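You operate a simulated robot arm through the tools that you are given. There is no shell and no other tool. Be economical: measure what you need, move in short steps, check, and stop when the job is done.

The job below is to be done with a simulated two-armed robot. You get a single attempt, and the scene is never put back.

Task
Put the sesame pastry from the counter on the top of the delivery box. Put the pink cloth on the counter away on the lower shelf of the trolley. Open the small fridge door. Do these in any order.

Only the result counts: the job must be done as asked and must still hold three seconds after the hand-in. Knocking over, shifting, dropping, spilling or breaking anything else fails it. Flat cloth is picked up by pressing the open fingertips on it (5 to 10 N) and closing them slowly along it; thin cloth reads only 2 to 8 mm in the jaws.

Robot
Two 7-joint arms with two-finger parallel grippers on one trunk, on a base that drives. Base frame: it is fixed to the floor where the robot stands at the start and does not move with it; the origin is under the middle of the robot, x ahead of it, y to its left, z up; the surface under the hand at the start is at about z = 83. Readings come in cm, rad, newtons and seconds.
The left shoulder is at the start at [5, 16.5, 110.5], the right one opposite. With the tool pointing down near the work surface each hand reaches from about 24 to 70 cm from the robot's upright axis, wherever it stands, measured 20 degrees to its own side. Places, roughly: lower shelf of the trolley [-130, 30, 60]; pink cloth (8x6x3 cm) [50, -30, 80]; small fridge door [590, -180, 70]; top of the delivery box [160, -200, 40]. Payload 3.91 kg a hand.
The tool frame of a hand sits at the grasp point between the pads (the TCP): z along the fingers, y along the line on which they close. The tips reach 3 cm beyond it. The gripper opens to 11 cm. The fingers are 2 cm wide and 1 cm thick; the gripper's body (4.8 by 11.2 cm) begins 5.5 cm behind the TCP.
Orientation is told as [roll, pitch, yaw] about the base's x, y, z axes, in that order, counted from this pose: with the fingers straight down and closing along the base's y, the tool's x points along the base's -x, its y along +y and its z along -z.

Tools
- The arms move only by the tool jog_arm. It takes "left_increments", "right_increments" or both (then of equal length, played together; a hand with none holds still); each is a list of rows, each an object (a shift or turn left out is 0, a gripper value left out holds the last) with "angular": the turn, a rotation vector about the tool's x, y, z in rad, a list of three; "translation": the shift along the tool's x, y, z in m, a list of three; "gripper": the closure in counts, from 0 (fully open) to 255 (shut). In form: [{"angular": [wx, wy, wz], "translation": [tx, ty, tz], "gripper": gripper}, ...]. A call has 1 to 10 rows; each row is the pose to reach, as a shift and turn from the pose commanded when the call began, along the tool's axes at that moment. A row lasts 0.2 s, in which the tool goes at most 5 cm and 0.15 rad; a call with a longer step from one row to the next is refused whole, and so is a gripper value outside its range. A pose out of reach is approached as far as the arm can. The call stops where the force on the tool passes 40 N (or 10 N more than at its start, if that is more) or the arm is blocked; 0.2 s more then pass. The fingers move at their own pace (about 4.5 cm/s each) and stop on an object; they squeeze with about 37 N. The grip force told is the motor's: it shows also when the fingers shut on nothing. Time passes only in rows, and 0.2 s behind the last, so rows that repeat a pose let the fingers close. The reply holds the time, the measured pose of the TCP, the force on the tool along the base axes, the opening and the grip force, in the units named above and with some noise, with the torque about the TCP (base axes, N m) and any sound that the robot's microphone picked up.
- Cameras (640 x 400 px; columns grow to the right, rows downward): "scene" is now at [11.24, -4.04, 128.18]; the picture's right is [-0.45, -0.89, 0.00], its down [-0.46, 0.23, -0.86] and it looks along [0.77, -0.39, -0.51] (base axes); focal length 294 px, centre (320, 200). "left" rides on the left gripper at [7.2, -1.7, -10.3] in its tool frame; the picture's right is [0.23, 0.97, 0.00], its down [-0.76, 0.18, -0.62] and it looks along [-0.61, 0.14, 0.78] (tool axes); focal length 222 px, centre (320, 200). "right" rides on the right gripper at [7.2, 1.7, -10.3] in its tool frame; the picture's right is [-0.23, 0.97, 0.00], its down [-0.76, -0.18, -0.62] and it looks along [-0.61, -0.14, 0.78] (tool axes); focal length 222 px, centre (320, 200). There is no depth. A picture from a camera that has moved, and an enlarged one, comes with that camera's place and axes in the base frame and with its lens.
- grab_frame(camera): a new picture of that camera. It takes no simulated time.
- slide_trunk(by): slides the trunk up (or, below 0, down) by that many cm; the arms and the scene camera ride with it, the base frame stays. It gives what a move gives, with no picture.
- steer(legs): drives the robot by 1 to 6 legs, each [ahead, left, turn to the left] in cm, cm and rad, along the robot's own axes; the way and the turn of a leg run together, so that a leg with both is an arc; at most 150 cm and 3.142 rad a leg. The arms and the cameras ride along, it lands a little off, and it stops where it bumps. It gives what a move gives.
- head_to(pan, tilt): turns the head with the scene camera to pan (to the left, within 1.396 rad either way) and tilt (down, from -0.506 to 1.204), counted from straight ahead of the robot. It gives what a move gives.
- close_up(camera, box): a new picture of the part [left, top, right, bottom] of that camera's present view, enlarged. It takes no simulated time.
- sign_off(): hands the job in; it is judged then, once.

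Work in short steps. Places have to be worked out from the pictures, the camera data and where the tool is seen: move nearer, look again, correct. Check each grasp and each placing, and mend what went wrong. You have 165 turns and 138 pictures in all, those below and enlarged ones among them. Open the grippers and draw the arms clear of the work before you hand the job in, unless the task says otherwise; then end with one line.

The tools are called after "Emit:" as a command line: name --argument value ..., lists and objects as JSON in quotes. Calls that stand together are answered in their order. jog_arm: Moves the arms, as the interface text tells. Its arguments: {"type":"object","properties":{"left_increments":{"type":"array","items":{"type":"object","properties":{"angular":{"type":"array","items":{"type":"number"}},"translation":{"type":"array","items":{"type":"number"}},"gripper":{"type":"number"}}}},"right_increments":{"type":"array","items":{"type":"object","properties":{"angular":{"type":"array","items":{"type":"number"}},"translation":{"type":"array","items":{"type":"number"}},"gripper":{"type":"number"}}}}},"required":[]} The other tools are called the same way: slide_trunk (by) slides the trunk up or down; steer (legs) drives the base; head_to (pan, tilt) turns the head that bears the scene camera; grab_frame (camera) takes a picture; close_up (camera, box) takes an enlarged picture of a part of a camera's view; sign_off () hands the job in.

At the start:

```text
t: 0.0
left_tcp_pos: [47.82, 4.74, 106.25]
left_orientation: [-0.001, 0.0, 0.001]
left_force: [-0.3, 0.0, 0.9]
left_torque: [0.02, -0.03, 0.01]
left_grip_width: 11.02
left_grip_force: 0.1
right_tcp_pos: [43.25, -39.83, 106.07]
right_orientation: [0.0, 0.0, -0.001]
right_force: [0.9, 0.2, 0.0]
right_torque: [0.0, -0.01, -0.01]
right_grip_width: 11.0
right_grip_force: 0.2
trunk travel left (down, up): [-32.5, 17.8]
robot x, y, heading: [0.05, -0.05, -0.001]
head pan, tilt: [-0.466, 0.538]
```

scene: 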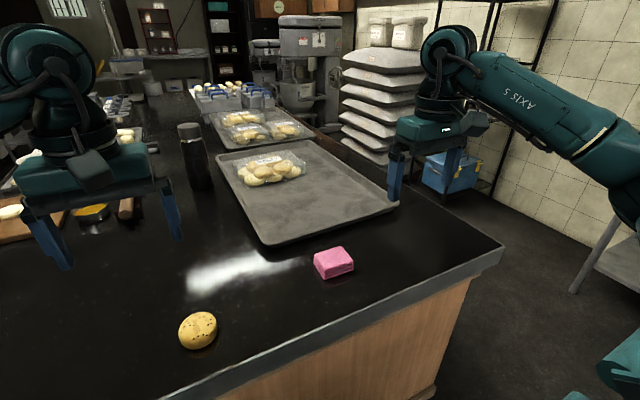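
right: 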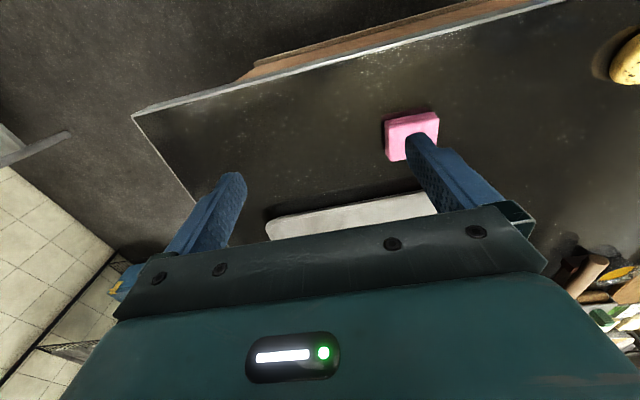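
left: 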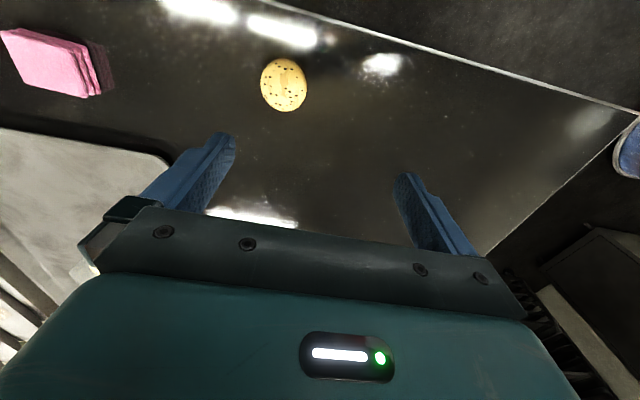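

I judge the pastry to be near [48, 0, 85] and the cloth near [52, -28, 85]. I'll enlarge both to get their shape and orientation.

Emit:
close_up --camera "scene" --box '[140, 220, 400, 382]'

Emit:
close_up --camera "scene" --box '[180, 0, 500, 200]'

```text
2.46 times, centred on (270, 301) of scene
camera zoom: at [11.24, -4.04, 128.18], right [-0.45, -0.89, 0.0], down [-0.46, 0.23, -0.86], along [0.77, -0.39, -0.51], focal length 725 px, centre (443, -49)
```

zoom: 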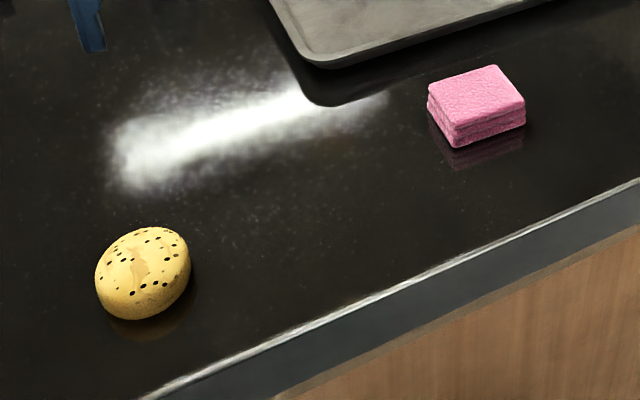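

```text
2.00 times, centred on (340, 100) of scene
camera zoom: at [11.24, -4.04, 128.18], right [-0.45, -0.89, 0.0], down [-0.46, 0.23, -0.86], along [0.77, -0.39, -0.51], focal length 589 px, centre (280, 400)
```

zoom: 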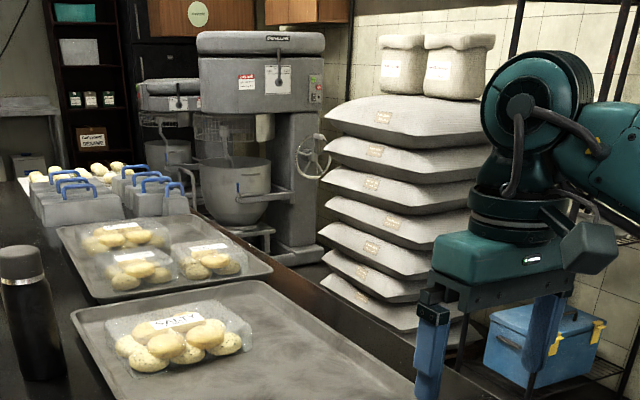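

The triangulated pastry is at about [47.9, -0.1, 85] and the cloth at [52, -28, 86], axis-aligned. I move the left hand over the pastry and part way down, then look.

Emit:
jog_arm --left_increments '[{"translation": [0, -0.024, 0.02], "gripper": 0}, {"translation": [0, -0.048, 0.05]}, {"translation": [0, -0.048, 0.09]}, {"translation": [0, -0.048, 0.12]}, {"translation": [0, -0.048, 0.12]}]'

Emit:
grab_frame --camera "left"

Emit:
grab_frame --camera "scene"

```text
t: 1.2
left_tcp_pos: [47.83, 0.07, 94.23]
left_orientation: [-0.001, -0.001, 0.001]
left_force: [0.4, -0.2, 0.8]
left_torque: [0.02, 0.01, -0.01]
left_grip_width: 11.02
left_grip_force: 0.1
right_tcp_pos: [43.12, -39.84, 105.99]
right_orientation: [-0.001, -0.001, 0.001]
right_force: [-0.7, 0.2, 0.8]
right_torque: [0.03, 0.03, 0.01]
right_grip_width: 10.98
right_grip_force: 0.1
trunk travel left (down, up): [-32.5, 17.8]
robot x, y, heading: [0.13, 0.17, -0.003]
head pan, tilt: [-0.466, 0.538]
```

```text
132 pictures are left
camera left: at [40.45, -1.63, 104.58], right [-0.23, 0.97, 0.0], down [0.76, 0.18, 0.62], along [0.61, 0.14, -0.78], focal length 222 px, centre (320, 200)
```

left: 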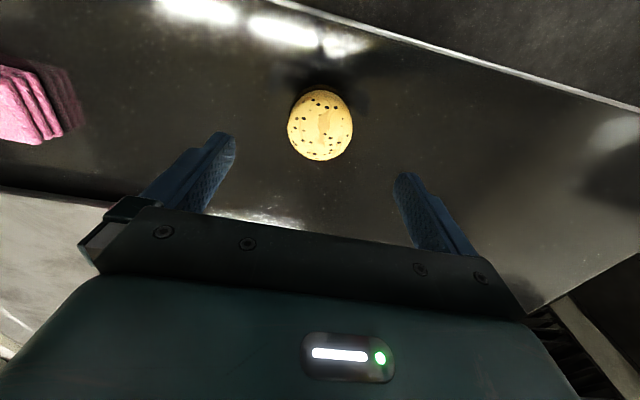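

```text
131 pictures are left
camera scene: at [11.24, -4.04, 128.18], right [-0.45, -0.89, 0.0], down [-0.46, 0.23, -0.86], along [0.77, -0.39, -0.51], focal length 294 px, centre (320, 200)
```

scene: 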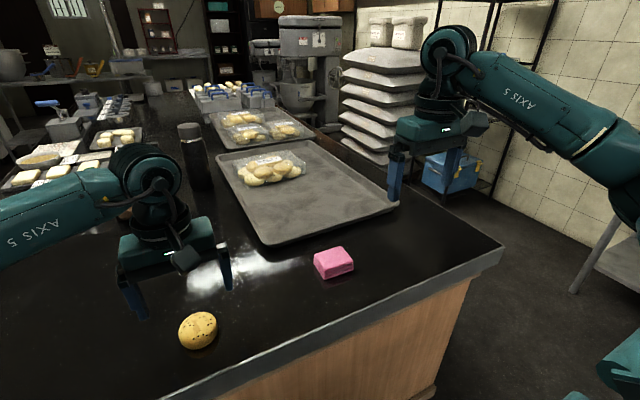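

The pastry lies centred in y between the fingers, at x of about 47.8. I descend to a TCP height of about 86.5.

Emit:
jog_arm --left_increments '[{"translation": [0, 0, 0.03]}, {"translation": [0, 0, 0.06]}, {"translation": [0, 0, 0.077]}, {"translation": [0, 0, 0.077]}]'

Emit:
grab_frame --camera "left"

Emit:
close_up --camera "scene" --box '[80, 220, 340, 382]'

```text
t: 2.2
left_tcp_pos: [47.97, 0.07, 86.52]
left_orientation: [0.0, 0.0, -0.002]
left_force: [0.3, -0.6, -0.8]
left_torque: [0.01, -0.03, 0.02]
left_grip_width: 11.0
left_grip_force: 0.1
right_tcp_pos: [43.02, -39.8, 105.9]
right_orientation: [0.001, 0.0, 0.0]
right_force: [0.9, -0.2, 0.3]
right_torque: [-0.02, 0.02, 0.0]
right_grip_width: 10.99
right_grip_force: 0.1
trunk travel left (down, up): [-32.5, 17.8]
robot x, y, heading: [0.03, 0.2, 0.0]
head pan, tilt: [-0.466, 0.538]
```

```text
130 pictures are left
camera left: at [40.54, -1.59, 96.75], right [-0.23, 0.97, 0.0], down [0.76, 0.18, 0.62], along [0.61, 0.14, -0.78], focal length 222 px, centre (320, 200)
```

left: 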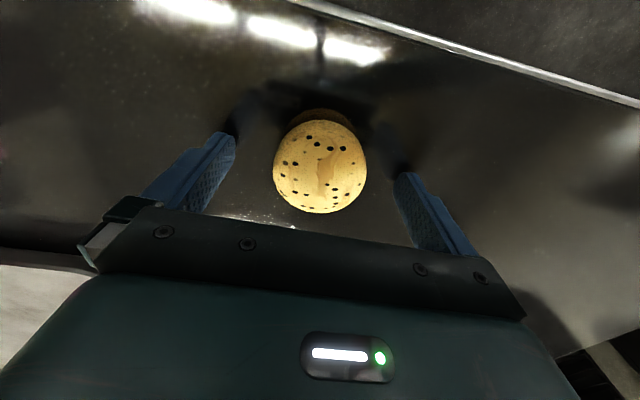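

```text
2.46 times, centred on (210, 301) of scene
camera zoom: at [11.24, -4.04, 128.18], right [-0.45, -0.89, 0.0], down [-0.46, 0.23, -0.86], along [0.77, -0.39, -0.51], focal length 725 px, centre (591, -49)
```

zoom: 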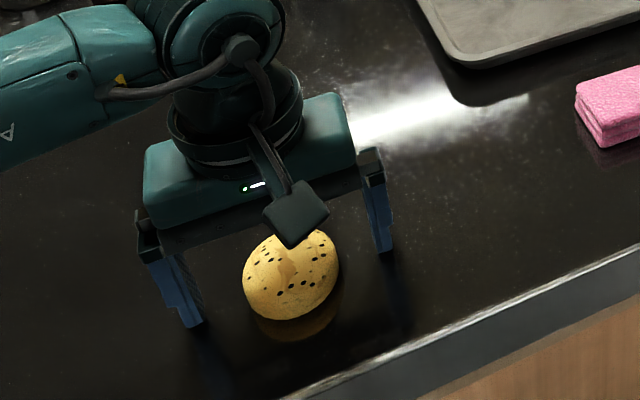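

The pastry lies squarely between the pads with the tips just above the counter, so I close.

Emit:
jog_arm --left_increments '[{"gripper": 120}, {"gripper": 255}, {"gripper": 255}, {"gripper": 255}, {"gripper": 255}, {"gripper": 255}]'

```text
t: 3.6
left_tcp_pos: [48.01, -0.03, 86.49]
left_orientation: [0.001, 0.0, 0.0]
left_force: [-0.3, -0.9, 0.1]
left_torque: [-0.05, 0.02, -0.01]
left_grip_width: 5.94
left_grip_force: 36.6
right_tcp_pos: [43.19, -39.76, 105.89]
right_orientation: [0.001, 0.0, 0.0]
right_force: [0.2, -0.3, 0.6]
right_torque: [-0.01, 0.02, 0.02]
right_grip_width: 10.98
right_grip_force: 0.1
trunk travel left (down, up): [-32.5, 17.8]
robot x, y, heading: [0.11, 0.24, -0.002]
head pan, tilt: [-0.466, 0.538]
```

The grip is firm at 5.9 cm. I lift it.

Emit:
jog_arm --left_increments '[{"translation": [0, 0, -0.03]}, {"translation": [0, 0, -0.07]}, {"translation": [0, 0, -0.12]}, {"translation": [0, 0, -0.17]}, {"translation": [0, 0, -0.2]}]'

Emit:
grab_frame --camera "left"

```text
t: 4.8
left_tcp_pos: [47.87, 0.26, 106.33]
left_orientation: [0.001, 0.001, 0.001]
left_force: [-1.2, -0.1, -0.8]
left_torque: [0.01, -0.01, -0.04]
left_grip_width: 5.93
left_grip_force: 37.1
right_tcp_pos: [43.08, -39.84, 106.13]
right_orientation: [0.0, -0.001, -0.001]
right_force: [0.1, 0.0, -0.9]
right_torque: [-0.01, 0.01, -0.01]
right_grip_width: 10.98
right_grip_force: 0.1
trunk travel left (down, up): [-32.5, 17.8]
robot x, y, heading: [0.2, -0.16, 0.004]
head pan, tilt: [-0.466, 0.538]
```

```text
128 pictures are left
camera left: at [40.45, -1.45, 116.6], right [-0.23, 0.97, 0.0], down [0.76, 0.18, 0.62], along [0.61, 0.14, -0.78], focal length 222 px, centre (320, 200)
```

left: 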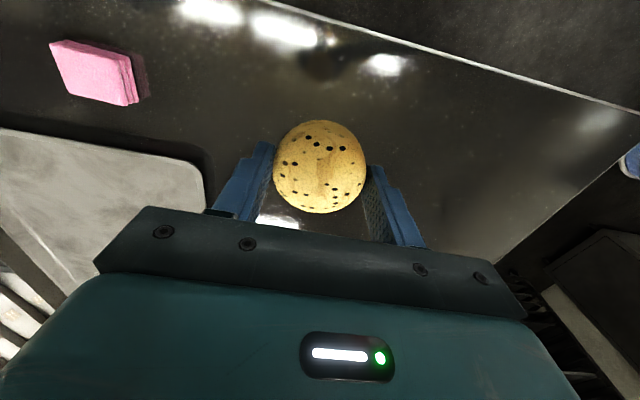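

The pastry is held. Before I take the cloth I want to see the trolley, so I look left and right with the head first.

Emit:
head_to --pan 1.396 --tilt 0.5

Emit:
grab_frame --camera "scene"

Emit:
head_to --pan -1.396 --tilt 0.5

Emit:
grab_frame --camera "scene"

```text
t: 6.6
left_tcp_pos: [47.83, 0.3, 106.22]
left_orientation: [0.0, 0.0, -0.001]
left_force: [-0.3, -0.6, 0.1]
left_torque: [0.03, -0.01, 0.0]
left_grip_width: 5.91
left_grip_force: 36.8
right_tcp_pos: [43.08, -39.67, 105.89]
right_orientation: [-0.001, 0.0, 0.0]
right_force: [-0.6, -0.4, -0.1]
right_torque: [-0.03, -0.02, 0.04]
right_grip_width: 11.0
right_grip_force: 0.0
trunk travel left (down, up): [-32.5, 17.8]
robot x, y, heading: [-0.03, -0.12, 0.002]
head pan, tilt: [1.396, 0.499]
```

```text
127 pictures are left
camera scene: at [4.78, 8.97, 128.53], right [0.98, -0.17, 0.0], down [-0.08, -0.47, -0.88], along [0.15, 0.86, -0.48], focal length 294 px, centre (320, 200)
```

scene: 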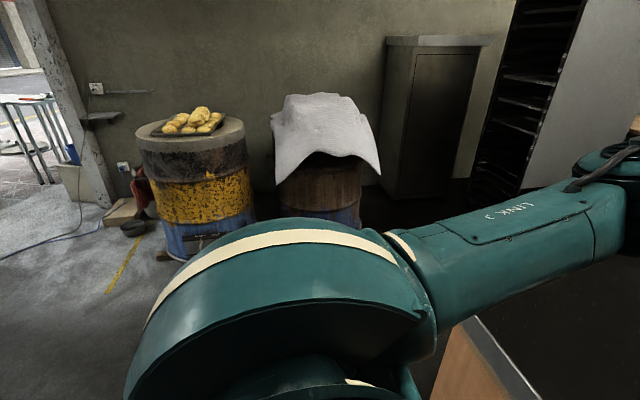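

```text
t: 9.1
left_tcp_pos: [47.9, 0.27, 106.16]
left_orientation: [0.001, 0.001, 0.0]
left_force: [-0.5, 1.1, -0.3]
left_torque: [0.01, -0.01, 0.0]
left_grip_width: 5.88
left_grip_force: 37.1
right_tcp_pos: [43.09, -39.72, 106.03]
right_orientation: [-0.001, -0.001, -0.001]
right_force: [0.4, 0.9, 0.6]
right_torque: [0.04, -0.03, 0.0]
right_grip_width: 10.99
right_grip_force: 0.0
trunk travel left (down, up): [-32.5, 17.8]
robot x, y, heading: [0.08, 0.01, -0.002]
head pan, tilt: [-1.396, 0.499]
```

```text
126 pictures are left
camera scene: at [4.78, -8.95, 128.53], right [-0.98, -0.17, 0.0], down [-0.08, 0.47, -0.88], along [0.15, -0.86, -0.48], focal length 294 px, centre (320, 200)
```

scene: 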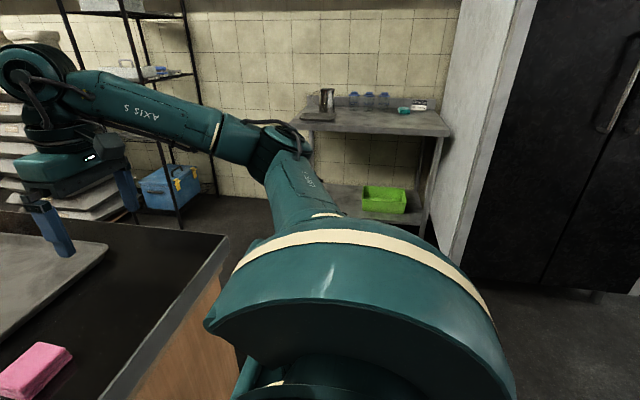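

There is open floor behind on the left. I back up and turn left to see the trolley, with the head straight.

Emit:
steer --legs '[[-25, 0, 0], [0, 0, 1.6]]'

Emit:
head_to --pan 1.2 --tilt 0.55

Emit:
grab_frame --camera "scene"

```text
t: 14.8
left_tcp_pos: [-26.95, 47.81, 106.22]
left_orientation: [-0.001, -0.001, 1.615]
left_force: [0.1, 0.0, -0.8]
left_torque: [0.01, -0.03, 0.03]
left_grip_width: 5.87
left_grip_force: 37.1
right_tcp_pos: [13.27, 44.79, 106.0]
right_orientation: [0.001, 0.001, 1.614]
right_force: [-0.3, 0.2, -0.6]
right_torque: [0.01, 0.03, 0.01]
right_grip_width: 11.01
right_grip_force: 0.1
trunk travel left (down, up): [-32.5, 17.8]
robot x, y, heading: [-24.56, -0.02, 1.61]
head pan, tilt: [-1.396, 0.499]
```

```text
t: 17.1
left_tcp_pos: [-26.87, 47.7, 106.24]
left_orientation: [0.0, -0.001, 1.615]
left_force: [-0.6, 0.5, -0.6]
left_torque: [0.0, -0.02, -0.04]
left_grip_width: 5.84
left_grip_force: 37.2
right_tcp_pos: [13.35, 44.73, 105.98]
right_orientation: [0.0, -0.001, 1.613]
right_force: [0.6, 0.0, -1.2]
right_torque: [-0.01, -0.01, 0.01]
right_grip_width: 11.02
right_grip_force: 0.0
trunk travel left (down, up): [-32.5, 17.8]
robot x, y, heading: [-24.45, -0.19, 1.615]
head pan, tilt: [1.201, 0.55]
```

```text
125 pictures are left
camera scene: at [-33.0, 5.81, 128.07], right [0.32, 0.95, 0.0], down [0.49, -0.17, -0.85], along [-0.81, 0.27, -0.52], focal length 294 px, centre (320, 200)
```

scene: 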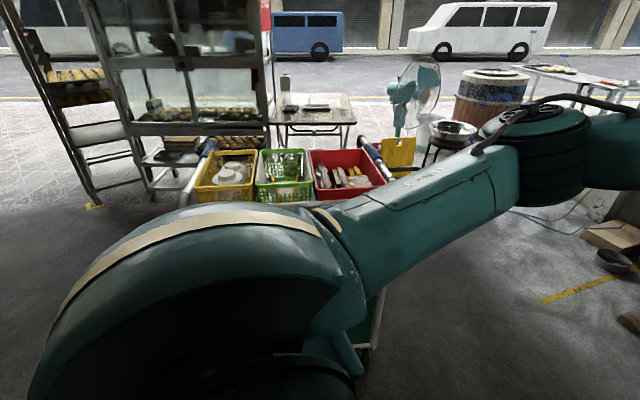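

The trolley, with baskets on it, is ahead behind my arm. I turn further so that it is in plain view.

Emit:
steer --legs '[[0, 0, 1.3]]'

Emit:
head_to --pan 0 --tilt 0.6

Emit:
grab_frame --camera "scene"

```text
t: 20.8
left_tcp_pos: [-71.43, 9.69, 106.24]
left_orientation: [-0.001, 0.0, 2.932]
left_force: [-0.5, -0.3, -0.3]
left_torque: [-0.01, 0.0, -0.02]
left_grip_width: 5.84
left_grip_force: 37.2
right_tcp_pos: [-58.5, 47.74, 106.06]
right_orientation: [-0.001, 0.0, 2.931]
right_force: [-0.6, -0.7, 0.7]
right_torque: [0.06, 0.02, 0.0]
right_grip_width: 11.03
right_grip_force: 0.0
trunk travel left (down, up): [-32.5, 17.8]
robot x, y, heading: [-24.69, -0.07, 2.928]
head pan, tilt: [1.201, 0.55]
```

```text
t: 22.2
left_tcp_pos: [-71.56, 9.64, 106.19]
left_orientation: [0.001, 0.0, 2.931]
left_force: [-0.3, -0.4, -0.4]
left_torque: [0.01, 0.02, 0.01]
left_grip_width: 5.84
left_grip_force: 37.6
right_tcp_pos: [-58.64, 47.89, 106.04]
right_orientation: [0.0, -0.001, 2.933]
right_force: [0.0, 0.0, 1.0]
right_torque: [0.01, 0.02, 0.03]
right_grip_width: 11.0
right_grip_force: 0.0
trunk travel left (down, up): [-32.5, 17.8]
robot x, y, heading: [-24.74, 0.09, 2.931]
head pan, tilt: [0.0, 0.6]
```

```text
124 pictures are left
camera scene: at [-35.89, 2.43, 127.62], right [0.21, 0.98, 0.0], down [0.55, -0.12, -0.83], along [-0.81, 0.17, -0.56], focal length 294 px, centre (320, 200)
```

scene: 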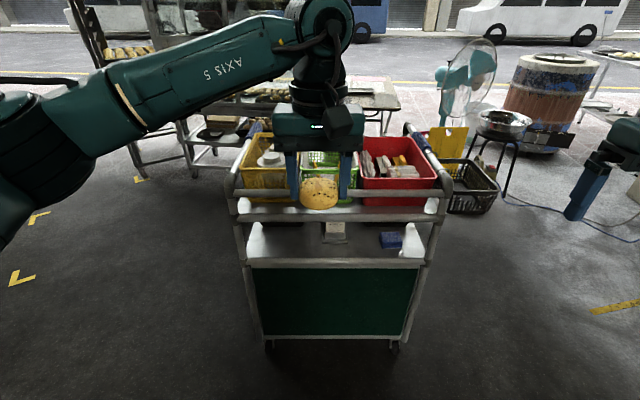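

The trolley is now visible, and its lower shelf looks open on the side facing me. I zoom in.

Emit:
close_up --camera "scene" --box '[220, 110, 476, 270]'

```text
2.50 times, centred on (348, 190) of scene
camera zoom: at [-35.89, 2.43, 127.62], right [0.21, 0.98, 0.0], down [0.55, -0.12, -0.83], along [-0.81, 0.17, -0.56], focal length 736 px, centre (250, 225)
```

zoom: 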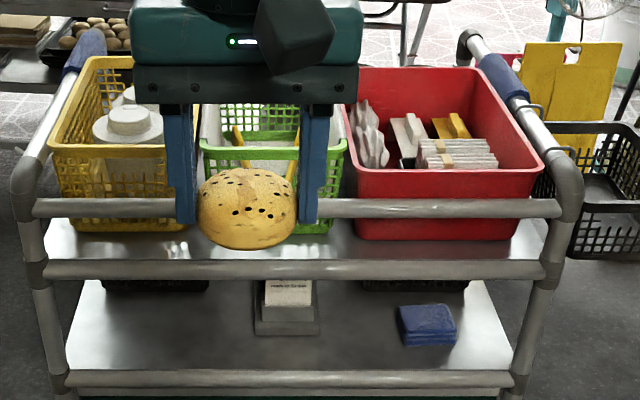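

Trolley geometry so far: the lower shelf front bar runs about [-105,-6] to [-93,48] at z≈60, and the upper shelf bar is near z≈77, so about 14 cm is free. The left-front part of the shelf is empty. I'll take the cloth with the fingers tilted forward 45°, so first I drive back to the counter.

Emit:
steer --legs '[[0, 0, -2.93], [22, 0, 0]]'

Emit:
head_to --pan -0.466 --tilt 0.6

Emit:
grab_frame --camera "scene"

```text
t: 30.9
left_tcp_pos: [44.58, -3.12, 106.21]
left_orientation: [0.002, 0.0, -0.05]
left_force: [1.1, 0.4, -0.2]
left_torque: [-0.01, -0.02, 0.03]
left_grip_width: 5.84
left_grip_force: 36.6
right_tcp_pos: [38.05, -42.87, 106.06]
right_orientation: [-0.001, 0.001, -0.048]
right_force: [-0.4, 0.7, 0.2]
right_torque: [0.03, -0.01, 0.03]
right_grip_width: 11.01
right_grip_force: 0.0
trunk travel left (down, up): [-32.5, 17.8]
robot x, y, heading: [-2.93, -1.0, -0.051]
head pan, tilt: [0.0, 0.6]
```

```text
t: 31.8
left_tcp_pos: [44.61, -3.15, 106.3]
left_orientation: [0.002, 0.001, -0.049]
left_force: [0.1, 0.5, -0.9]
left_torque: [0.02, -0.01, -0.01]
left_grip_width: 5.86
left_grip_force: 36.9
right_tcp_pos: [37.93, -42.84, 105.97]
right_orientation: [0.0, 0.001, -0.048]
right_force: [0.3, -0.2, -0.5]
right_torque: [0.03, 0.0, 0.0]
right_grip_width: 11.03
right_grip_force: 0.1
trunk travel left (down, up): [-32.5, 17.8]
robot x, y, heading: [-3.38, -1.09, -0.048]
head pan, tilt: [-0.466, 0.6]
```

```text
122 pictures are left
camera scene: at [7.67, -5.51, 127.62], right [-0.49, -0.87, 0.0], down [-0.49, 0.28, -0.83], along [0.72, -0.41, -0.56], focal length 294 px, centre (320, 200)
```

scene: 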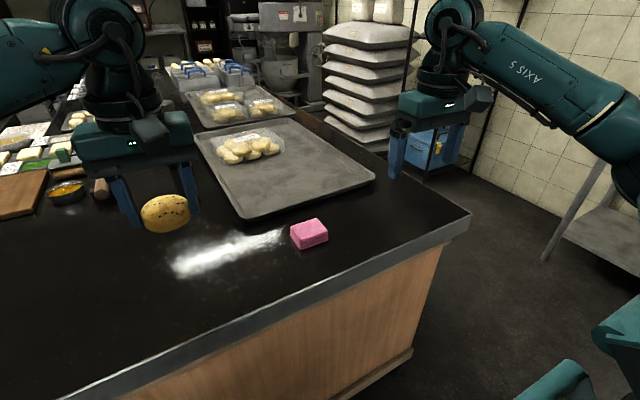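

The cloth is still near [52.2, -28.1, 85]. I bring the right hand behind and above it while pitching the fingers 45° forward.

Emit:
jog_arm --right_increments '[{"translation": [-0.0165, 0.0253, 0.0167], "angular": [0, -0.131, 0], "gripper": 0}, {"translation": [-0.033, 0.0507, 0.033], "angular": [0, -0.262, 0]}, {"translation": [-0.0495, 0.076, 0.05], "angular": [0, -0.393, 0]}, {"translation": [-0.066, 0.101, 0.067], "angular": [0, -0.524, 0]}, {"translation": [-0.0825, 0.127, 0.083], "angular": [0, -0.655, 0]}, {"translation": [-0.099, 0.152, 0.1], "angular": [0, -0.785, 0]}, {"translation": [-0.099, 0.152, 0.1], "angular": [0, -0.785, 0]}]'

Emit:
grab_frame --camera "right"

Emit:
grab_frame --camera "scene"

```text
t: 33.4
left_tcp_pos: [44.73, -3.1, 106.26]
left_orientation: [-0.001, 0.0, -0.05]
left_force: [0.4, 0.0, -0.5]
left_torque: [-0.03, 0.01, -0.01]
left_grip_width: 5.87
left_grip_force: 36.8
right_tcp_pos: [48.39, -28.15, 96.13]
right_orientation: [0.001, -0.786, -0.049]
right_force: [0.3, -0.6, 0.4]
right_torque: [-0.02, 0.0, -0.01]
right_grip_width: 11.0
right_grip_force: 0.0
trunk travel left (down, up): [-32.5, 17.8]
robot x, y, heading: [-3.25, -1.08, -0.05]
head pan, tilt: [-0.466, 0.6]
```

```text
121 pictures are left
camera right: at [36.01, -25.77, 98.37], right [0.21, 0.96, 0.16], down [0.09, -0.18, 0.98], along [0.97, -0.19, -0.12], focal length 222 px, centre (320, 200)
```

right: 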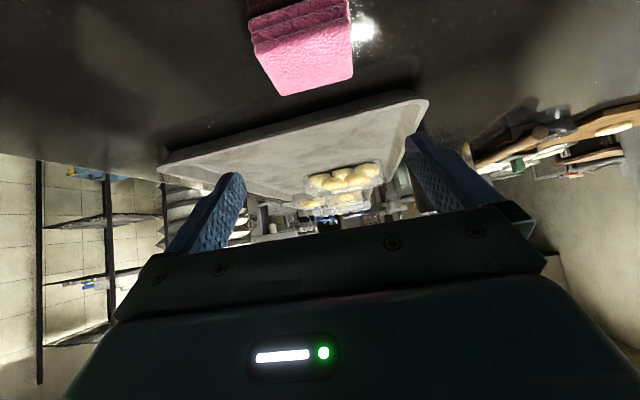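

```text
120 pictures are left
camera scene: at [7.66, -5.52, 127.62], right [-0.49, -0.87, 0.0], down [-0.49, 0.28, -0.83], along [0.72, -0.41, -0.56], focal length 294 px, centre (320, 200)
```

scene: 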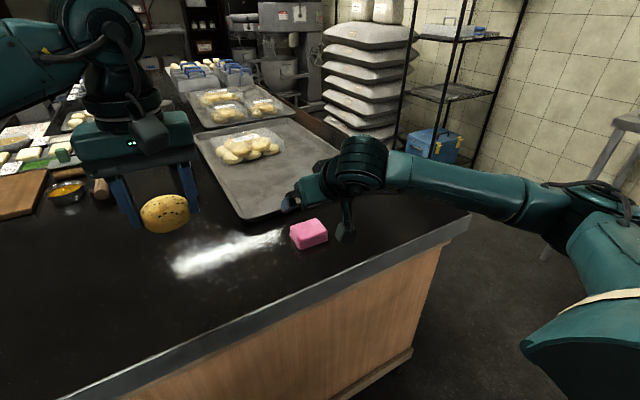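

The right camera puts the cloth at y≈-28.05, centred between the fingers. I lower along the sides to z≈87.

Emit:
jog_arm --right_increments '[{"translation": [0.012, 0, 0.02]}, {"translation": [0.024, 0, 0.041]}, {"translation": [0.036, 0, 0.061]}, {"translation": [0.047, 0, 0.081]}, {"translation": [0.047, 0, 0.081]}]'

Emit:
grab_frame --camera "right"

Emit:
close_up --camera "scene" --box '[220, 160, 420, 285]'

```text
t: 34.6
left_tcp_pos: [44.75, -3.08, 106.26]
left_orientation: [0.002, 0.0, -0.05]
left_force: [0.5, -0.1, -0.2]
left_torque: [0.0, 0.0, 0.0]
left_grip_width: 5.84
left_grip_force: 37.2
right_tcp_pos: [51.01, -28.13, 86.99]
right_orientation: [0.001, -0.785, -0.049]
right_force: [0.7, -0.2, 0.1]
right_torque: [-0.01, -0.01, -0.01]
right_grip_width: 11.03
right_grip_force: 0.1
trunk travel left (down, up): [-32.5, 17.8]
robot x, y, heading: [-3.07, -1.18, -0.049]
head pan, tilt: [-0.466, 0.6]
```

```text
119 pictures are left
camera right: at [38.63, -25.92, 89.28], right [0.21, 0.96, 0.16], down [0.09, -0.18, 0.98], along [0.97, -0.19, -0.12], focal length 222 px, centre (320, 200)
```

right: 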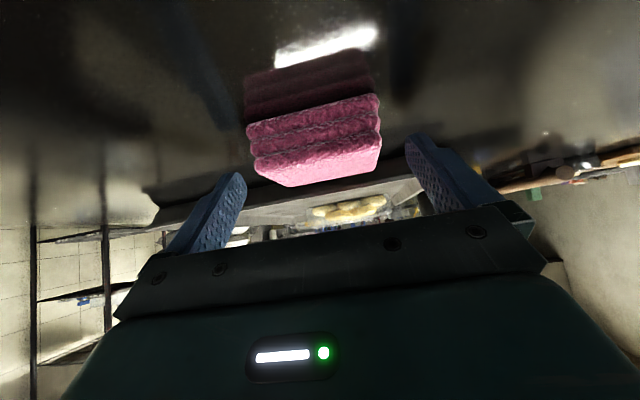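

```text
3.20 times, centred on (320, 222) of scene
camera zoom: at [7.66, -5.51, 127.62], right [-0.49, -0.87, 0.0], down [-0.49, 0.28, -0.83], along [0.72, -0.41, -0.56], focal length 942 px, centre (320, 128)
```

zoom: 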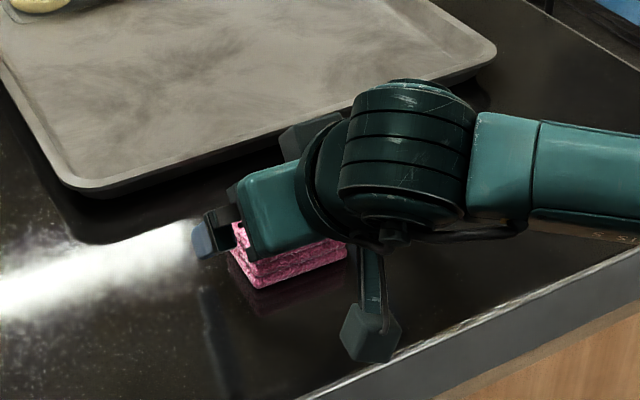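

The cloth sits between the fingers with its front at x≈50 and top at z≈86. I go 1 cm deeper and 0.8 cm lower for a better overlap.

Emit:
jog_arm --right_increments '[{"translation": [-0.001, 0, 0.006]}, {"translation": [-0.0014, 0, 0.0127]}, {"translation": [-0.0014, 0, 0.0127]}]'

Emit:
jog_arm --right_increments '[{"gripper": 80}, {"gripper": 160}, {"gripper": 255}, {"gripper": 255}, {"gripper": 255}, {"gripper": 255}, {"gripper": 255}]'

Emit:
grab_frame --camera "right"

```text
t: 35.4
left_tcp_pos: [44.63, -3.19, 106.29]
left_orientation: [0.001, -0.001, -0.05]
left_force: [0.3, -0.1, -1.0]
left_torque: [-0.01, -0.02, 0.01]
left_grip_width: 5.84
left_grip_force: 37.1
right_tcp_pos: [51.82, -28.4, 86.2]
right_orientation: [-0.001, -0.784, -0.045]
right_force: [0.7, 0.1, -0.5]
right_torque: [0.05, -0.04, 0.0]
right_grip_width: 11.02
right_grip_force: 0.1
trunk travel left (down, up): [-32.5, 17.8]
robot x, y, heading: [-3.29, -0.84, -0.052]
head pan, tilt: [-0.466, 0.6]
```

```text
t: 37.0
left_tcp_pos: [44.64, -3.1, 106.21]
left_orientation: [0.0, 0.002, -0.048]
left_force: [-0.8, 0.3, -0.8]
left_torque: [-0.01, -0.01, -0.02]
left_grip_width: 5.86
left_grip_force: 36.7
right_tcp_pos: [51.99, -28.35, 86.27]
right_orientation: [0.001, -0.785, -0.047]
right_force: [-0.8, -0.2, 0.4]
right_torque: [0.02, 0.01, -0.02]
right_grip_width: 7.1
right_grip_force: 36.8
trunk travel left (down, up): [-32.5, 17.8]
robot x, y, heading: [-2.78, -1.2, -0.052]
head pan, tilt: [-0.466, 0.6]
```

```text
117 pictures are left
camera right: at [39.51, -26.07, 88.52], right [0.21, 0.96, 0.16], down [0.09, -0.18, 0.98], along [0.97, -0.19, -0.12], focal length 222 px, centre (320, 200)
```

right: 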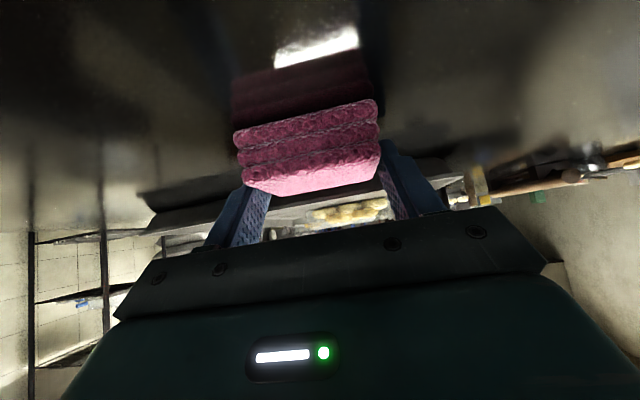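

The cloth is gripped at 7.1 cm. I lift it straight up by 15 cm.

Emit:
jog_arm --right_increments '[{"translation": [-0.014, 0, -0.014]}, {"translation": [-0.035, 0, -0.035]}, {"translation": [-0.06, 0, -0.06]}, {"translation": [-0.085, 0, -0.085]}, {"translation": [-0.106, 0, -0.106]}, {"translation": [-0.106, 0, -0.106]}]'

Emit:
grab_frame --camera "scene"

```text
t: 38.4
left_tcp_pos: [44.54, -3.11, 106.16]
left_orientation: [-0.001, 0.001, -0.048]
left_force: [0.0, -0.2, 0.2]
left_torque: [0.03, -0.02, 0.01]
left_grip_width: 5.86
left_grip_force: 37.2
right_tcp_pos: [51.99, -28.32, 101.2]
right_orientation: [0.0, -0.786, -0.048]
right_force: [-0.2, -0.5, -1.3]
right_torque: [-0.01, -0.01, 0.04]
right_grip_width: 7.09
right_grip_force: 37.3
trunk travel left (down, up): [-32.5, 17.8]
robot x, y, heading: [-3.22, -0.75, -0.05]
head pan, tilt: [-0.466, 0.6]
```

```text
116 pictures are left
camera scene: at [7.67, -5.52, 127.62], right [-0.49, -0.87, 0.0], down [-0.49, 0.28, -0.82], along [0.72, -0.41, -0.57], focal length 294 px, centre (320, 200)
```

scene: 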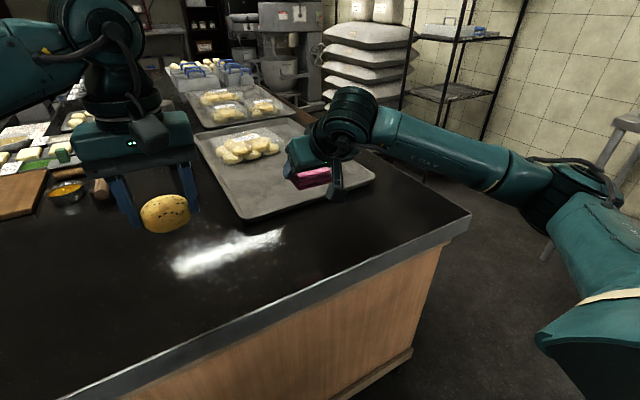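

The cloth is held. I back off, turn to face the trolley squarely (heading about 2.93) and shift left so the right hand lines up with the empty left-front part of the lower shelf.

Emit:
steer --legs '[[-22, 0, 0], [0, 0, 2.98]]'

Emit:
steer --legs '[[5, 30, 0]]'

Emit:
head_to --pan -0.35 --tilt 0.65

Emit:
grab_frame --camera "scene"

```text
t: 47.0
left_tcp_pos: [-72.12, 11.18, 106.21]
left_orientation: [0.0, -0.001, 2.9]
left_force: [0.3, 0.2, -1.0]
left_torque: [0.0, 0.03, 0.0]
left_grip_width: 5.83
left_grip_force: 37.5
right_tcp_pos: [-74.52, 37.37, 101.34]
right_orientation: [0.0, -0.784, 2.9]
right_force: [0.3, -0.8, -0.5]
right_torque: [-0.01, -0.01, -0.01]
right_grip_width: 7.1
right_grip_force: 36.9
trunk travel left (down, up): [-32.5, 17.8]
robot x, y, heading: [-25.56, 0.23, 2.902]
head pan, tilt: [-0.466, 0.6]
```

```text
t: 50.1
left_tcp_pos: [-83.82, -16.0, 106.2]
left_orientation: [-0.001, 0.0, 2.902]
left_force: [0.2, -0.2, -0.6]
left_torque: [-0.03, -0.03, 0.0]
left_grip_width: 5.85
left_grip_force: 36.9
right_tcp_pos: [-86.34, 10.21, 101.32]
right_orientation: [-0.001, -0.785, 2.903]
right_force: [0.1, -0.1, 0.3]
right_torque: [0.0, 0.02, -0.01]
right_grip_width: 7.08
right_grip_force: 37.2
trunk travel left (down, up): [-32.5, 17.8]
robot x, y, heading: [-37.75, -27.25, 2.897]
head pan, tilt: [-0.466, 0.6]
```

```text
t: 50.8
left_tcp_pos: [-84.01, -16.03, 106.13]
left_orientation: [0.0, 0.0, 2.902]
left_force: [-0.9, 0.6, -0.9]
left_torque: [0.0, -0.03, -0.01]
left_grip_width: 5.85
left_grip_force: 36.7
right_tcp_pos: [-86.47, 10.06, 101.24]
right_orientation: [-0.001, -0.785, 2.9]
right_force: [-0.8, -0.1, -0.4]
right_torque: [-0.01, 0.01, -0.04]
right_grip_width: 7.12
right_grip_force: 37.4
trunk travel left (down, up): [-32.5, 17.8]
robot x, y, heading: [-37.59, -27.43, 2.901]
head pan, tilt: [-0.351, 0.649]
```

```text
115 pictures are left
camera scene: at [-47.23, -21.64, 127.19], right [0.56, 0.83, 0.0], down [0.5, -0.34, -0.8], along [-0.66, 0.44, -0.6], focal length 294 px, centre (320, 200)
```

scene: 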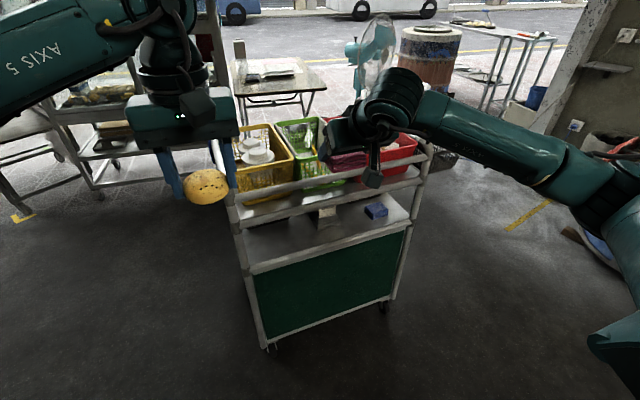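

Emit:
close_up --camera "scene" --box '[200, 130, 440, 280]'

```text
2.67 times, centred on (320, 205) of scene
camera zoom: at [-47.23, -21.64, 127.19], right [0.56, 0.83, 0.0], down [0.5, -0.34, -0.8], along [-0.66, 0.44, -0.6], focal length 785 px, centre (320, 187)
```

zoom: 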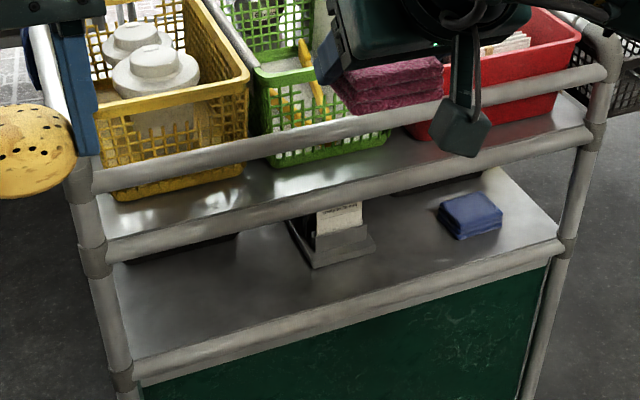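

The lower bar triangulates again to z≈60 with ends [-104.7,-6.7] and [-93,47], and the upper bar to z≈77.5. I'll flatten the right hand to 21° below horizontal for insertion. At the same time I tuck the left hand (pastry) back, outward and up, ready for lowering the trunk.

Emit:
jog_arm --left_increments '[{"translation": [0.0167, 0.0233, -0.033]}, {"translation": [0.033, 0.0467, -0.067]}, {"translation": [0.05, 0.07, -0.1]}, {"translation": [0.067, 0.093, -0.133]}, {"translation": [0.083, 0.117, -0.167]}, {"translation": [0.1, 0.14, -0.2]}, {"translation": [0.1, 0.14, -0.2]}]' --right_increments '[{"angular": [0, -0.07, 0]}, {"angular": [0, -0.14, 0]}, {"angular": [0, -0.21, 0]}, {"angular": [0, -0.28, 0]}, {"angular": [0, -0.35, 0]}, {"angular": [0, -0.415, 0]}, {"angular": [0, -0.415, 0]}]'

Emit:
slide_trunk --by -25

Emit:
grab_frame --camera "scene"

```text
t: 52.4
left_tcp_pos: [-77.46, -32.12, 126.21]
left_orientation: [0.0, 0.001, 2.899]
left_force: [0.3, -0.3, -0.5]
left_torque: [0.0, -0.02, 0.0]
left_grip_width: 5.85
left_grip_force: 37.3
right_tcp_pos: [-86.43, 10.16, 101.2]
right_orientation: [0.003, -1.2, 2.9]
right_force: [-0.2, 0.5, 0.4]
right_torque: [0.02, 0.05, -0.02]
right_grip_width: 7.12
right_grip_force: 36.9
trunk travel left (down, up): [-32.5, 17.8]
robot x, y, heading: [-37.47, -26.96, 2.901]
head pan, tilt: [-0.351, 0.649]
```

```text
t: 55.0
left_tcp_pos: [-77.44, -31.95, 101.13]
left_orientation: [0.001, 0.0, 2.901]
left_force: [-0.5, 0.2, -0.2]
left_torque: [0.03, 0.02, -0.01]
left_grip_width: 5.86
left_grip_force: 36.8
right_tcp_pos: [-86.26, 10.16, 76.24]
right_orientation: [0.0, -1.201, 2.9]
right_force: [0.0, -0.1, -0.5]
right_torque: [0.0, 0.01, -0.03]
right_grip_width: 7.07
right_grip_force: 37.3
trunk travel left (down, up): [-7.5, 42.8]
robot x, y, heading: [-37.72, -27.3, 2.906]
head pan, tilt: [-0.351, 0.649]
```

```text
113 pictures are left
camera scene: at [-47.23, -21.65, 102.19], right [0.56, 0.83, 0.0], down [0.5, -0.34, -0.8], along [-0.66, 0.44, -0.6], focal length 294 px, centre (320, 200)
```

scene: 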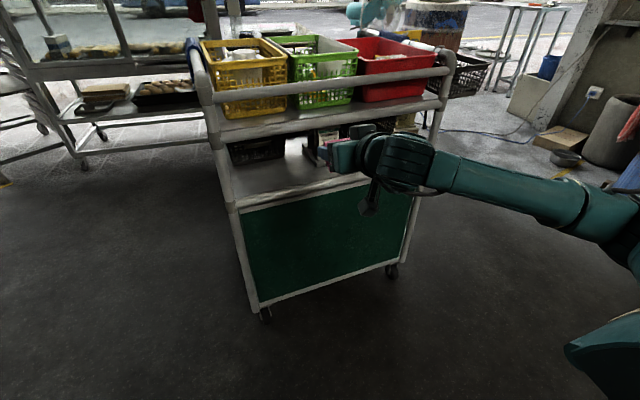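

The TCP is 14 cm in front of the lower bar and 20.5 cm right of its left end; I want 12. I lower 10 cm and shift 8.5 cm to the left with the arm.

Emit:
jog_arm --right_increments '[{"translation": [0.023, 0.021, 0.009]}, {"translation": [0.047, 0.042, 0.018]}, {"translation": [0.07, 0.064, 0.027]}, {"translation": [0.0932, 0.085, 0.0362]}, {"translation": [0.0932, 0.085, 0.0362]}]'

Emit:
head_to --pan -0.3 --tilt 0.55

Emit:
grab_frame --camera "scene"

Emit:
grab_frame --camera "right"

```text
t: 56.2
left_tcp_pos: [-77.36, -31.98, 101.19]
left_orientation: [0.0, -0.002, 2.901]
left_force: [1.0, 0.2, 0.4]
left_torque: [0.04, 0.05, -0.02]
left_grip_width: 5.86
left_grip_force: 37.0
right_tcp_pos: [-89.03, 1.1, 71.13]
right_orientation: [0.046, -1.203, 2.864]
right_force: [3.6, 8.1, -9.0]
right_torque: [0.0, 0.66, 0.62]
right_grip_width: 7.11
right_grip_force: 36.8
right hand out of reach, approached as far as the arm can: row 1, 2, 3, 4, 5
trunk travel left (down, up): [-7.5, 42.8]
robot x, y, heading: [-37.63, -27.21, 2.904]
head pan, tilt: [-0.351, 0.649]
```

```text
t: 56.9
left_tcp_pos: [-77.41, -32.1, 101.18]
left_orientation: [0.0, 0.0, 2.903]
left_force: [-0.1, 0.5, 0.1]
left_torque: [0.03, -0.02, 0.0]
left_grip_width: 5.85
left_grip_force: 36.6
right_tcp_pos: [-89.29, 0.43, 71.52]
right_orientation: [0.073, -1.211, 2.846]
right_force: [-0.5, -0.2, -0.9]
right_torque: [-0.03, 0.0, -0.02]
right_grip_width: 7.11
right_grip_force: 36.7
trunk travel left (down, up): [-7.5, 42.8]
robot x, y, heading: [-37.62, -27.09, 2.903]
head pan, tilt: [-0.3, 0.55]
```

```text
112 pictures are left
camera scene: at [-47.73, -21.86, 103.06], right [0.51, 0.86, 0.0], down [0.45, -0.27, -0.85], along [-0.73, 0.44, -0.52], focal length 294 px, centre (320, 200)
```

scene: 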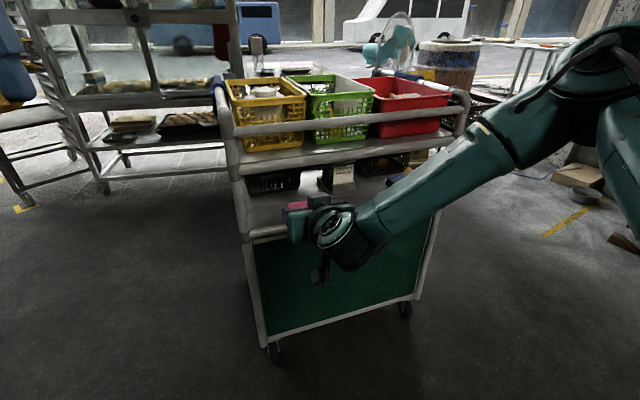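

```text
111 pictures are left
camera right: at [-77.83, -4.09, 68.58], right [-0.29, -0.93, 0.24], down [0.35, 0.13, 0.93], along [-0.89, 0.36, 0.29], focal length 222 px, centre (320, 200)
```

right: 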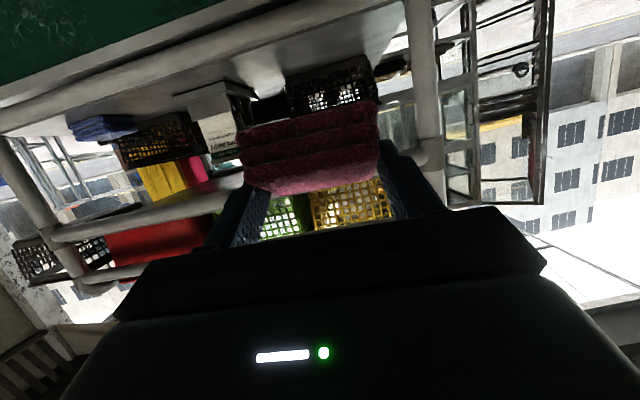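

The arm ran out of range inboard. I undo the sideways shift with the arm and will use the base for it instead.

Emit:
jog_arm --right_increments '[{"translation": [0, -0.02, 0]}, {"translation": [0, -0.04, 0]}, {"translation": [0, -0.06, 0]}, {"translation": [0, -0.085, 0]}, {"translation": [0, -0.085, 0]}]'

```text
t: 58.1
left_tcp_pos: [-77.45, -32.09, 101.22]
left_orientation: [0.0, 0.0, 2.901]
left_force: [-0.2, 0.5, -0.4]
left_torque: [0.01, 0.0, 0.02]
left_grip_width: 5.84
left_grip_force: 37.1
right_tcp_pos: [-88.36, 7.02, 74.24]
right_orientation: [-0.004, -1.192, 2.903]
right_force: [-0.2, -0.3, 0.4]
right_torque: [-0.01, -0.01, 0.01]
right_grip_width: 7.12
right_grip_force: 37.5
right hand out of reach, approached as far as the arm can: row 1, 2, 3, 4, 5
trunk travel left (down, up): [-7.5, 42.8]
robot x, y, heading: [-37.54, -27.07, 2.907]
head pan, tilt: [-0.3, 0.55]
```

Now I lower the trunk by another 7.4 cm, keeping the arm posture, and see where the hand lands.

Emit:
slide_trunk --by -7.4

Emit:
jog_arm --right_increments '[{"translation": [0, 0, 0]}]'

Emit:
grab_frame --camera "scene"

```text
t: 59.2
left_tcp_pos: [-77.3, -32.05, 93.73]
left_orientation: [0.001, -0.001, 2.901]
left_force: [-0.5, -0.2, -0.6]
left_torque: [0.01, 0.0, -0.02]
left_grip_width: 5.87
left_grip_force: 37.8
right_tcp_pos: [-88.35, 7.19, 66.8]
right_orientation: [-0.005, -1.192, 2.902]
right_force: [0.1, -0.9, -1.3]
right_torque: [0.02, -0.03, 0.02]
right_grip_width: 7.12
right_grip_force: 37.0
trunk travel left (down, up): [-0.1, 50.2]
robot x, y, heading: [-37.52, -27.29, 2.902]
head pan, tilt: [-0.3, 0.55]
```

```text
t: 59.6
left_tcp_pos: [-77.41, -31.97, 93.87]
left_orientation: [0.001, 0.0, 2.899]
left_force: [0.4, 0.5, -1.0]
left_torque: [0.0, -0.01, -0.02]
left_grip_width: 5.85
left_grip_force: 37.3
right_tcp_pos: [-88.48, 7.11, 66.77]
right_orientation: [-0.007, -1.192, 2.902]
right_force: [0.2, 0.0, 0.2]
right_torque: [0.0, 0.01, -0.01]
right_grip_width: 7.07
right_grip_force: 37.5
trunk travel left (down, up): [-0.1, 50.2]
robot x, y, heading: [-37.23, -27.12, 2.9]
head pan, tilt: [-0.3, 0.55]
```

```text
110 pictures are left
camera scene: at [-47.73, -21.86, 95.67], right [0.51, 0.86, 0.0], down [0.45, -0.27, -0.85], along [-0.73, 0.44, -0.52], focal length 294 px, centre (320, 200)
```

scene: 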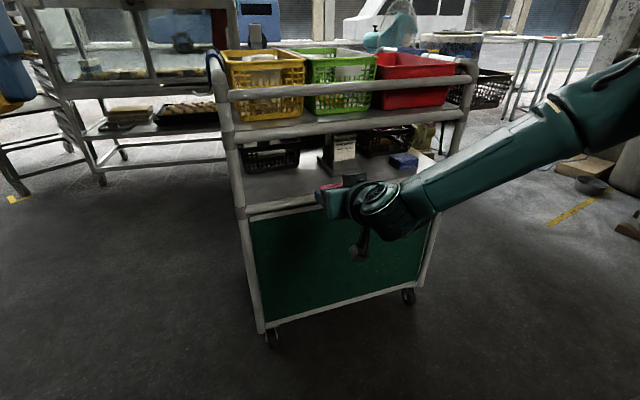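

The hand is at z=66.8 with the cloth bottom at about 62.9, and the bar top is about 61.8. I shift the base 5.5 cm left and 8 cm ahead, then check.

Emit:
steer --legs '[[0, 5.5, 0], [8, 0, 0]]'

Emit:
grab_frame --camera "scene"

Emit:
grab_frame --camera "right"

```text
t: 61.4
left_tcp_pos: [-86.49, -35.42, 93.77]
left_orientation: [0.0, -0.001, 2.901]
left_force: [-0.4, -0.4, -0.7]
left_torque: [0.0, 0.0, -0.02]
left_grip_width: 5.85
left_grip_force: 36.7
right_tcp_pos: [-97.28, 3.68, 66.67]
right_orientation: [-0.006, -1.191, 2.903]
right_force: [-0.3, 0.3, 0.0]
right_torque: [0.0, -0.07, 0.0]
right_grip_width: 7.11
right_grip_force: 37.2
trunk travel left (down, up): [-0.1, 50.2]
robot x, y, heading: [-46.22, -30.79, 2.899]
head pan, tilt: [-0.3, 0.55]
```

```text
109 pictures are left
camera scene: at [-56.69, -25.33, 95.67], right [0.51, 0.86, 0.0], down [0.45, -0.27, -0.85], along [-0.73, 0.44, -0.52], focal length 294 px, centre (320, 200)
```

scene: 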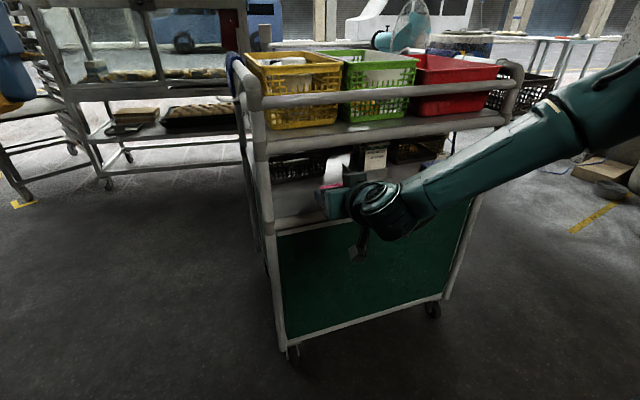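

```text
108 pictures are left
camera right: at [-85.86, -1.0, 63.92], right [-0.32, -0.92, 0.21], down [0.33, 0.1, 0.94], along [-0.89, 0.37, 0.28], focal length 222 px, centre (320, 200)
```

right: 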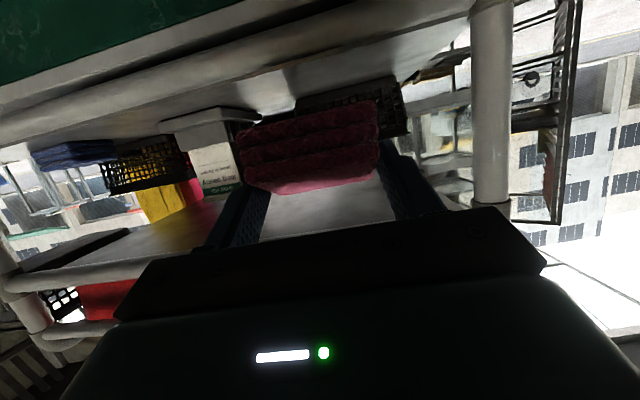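

The insertion line looks clear above the bar. I check the sign block's nearness with a close-up before going in.

Emit:
close_up --camera "scene" --box '[240, 120, 400, 220]'

Emit:
close_up --camera "right" --box '[120, 60, 440, 260]'

```text
4.00 times, centred on (320, 170) of scene
camera zoom: at [-56.69, -25.33, 95.67], right [0.51, 0.86, 0.0], down [0.45, -0.27, -0.85], along [-0.73, 0.44, -0.52], focal length 1178 px, centre (320, 320)
```

zoom: 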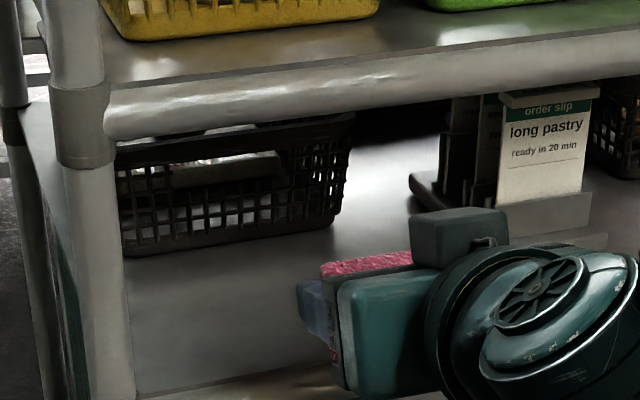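

```text
2.00 times, centred on (280, 160) of right
camera zoom: at [-85.86, -1.0, 63.92], right [-0.32, -0.92, 0.21], down [0.33, 0.1, 0.94], along [-0.89, 0.37, 0.28], focal length 444 px, centre (400, 280)
```

zoom: 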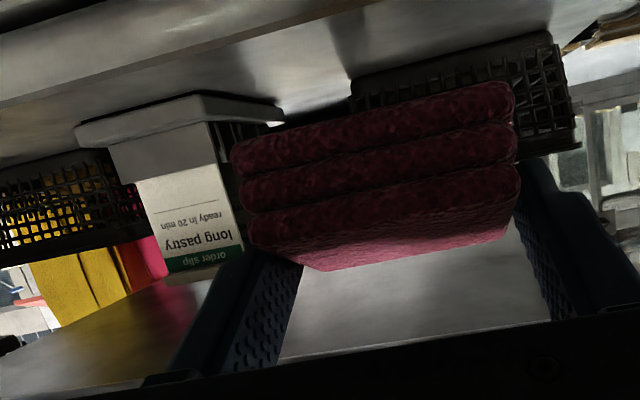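

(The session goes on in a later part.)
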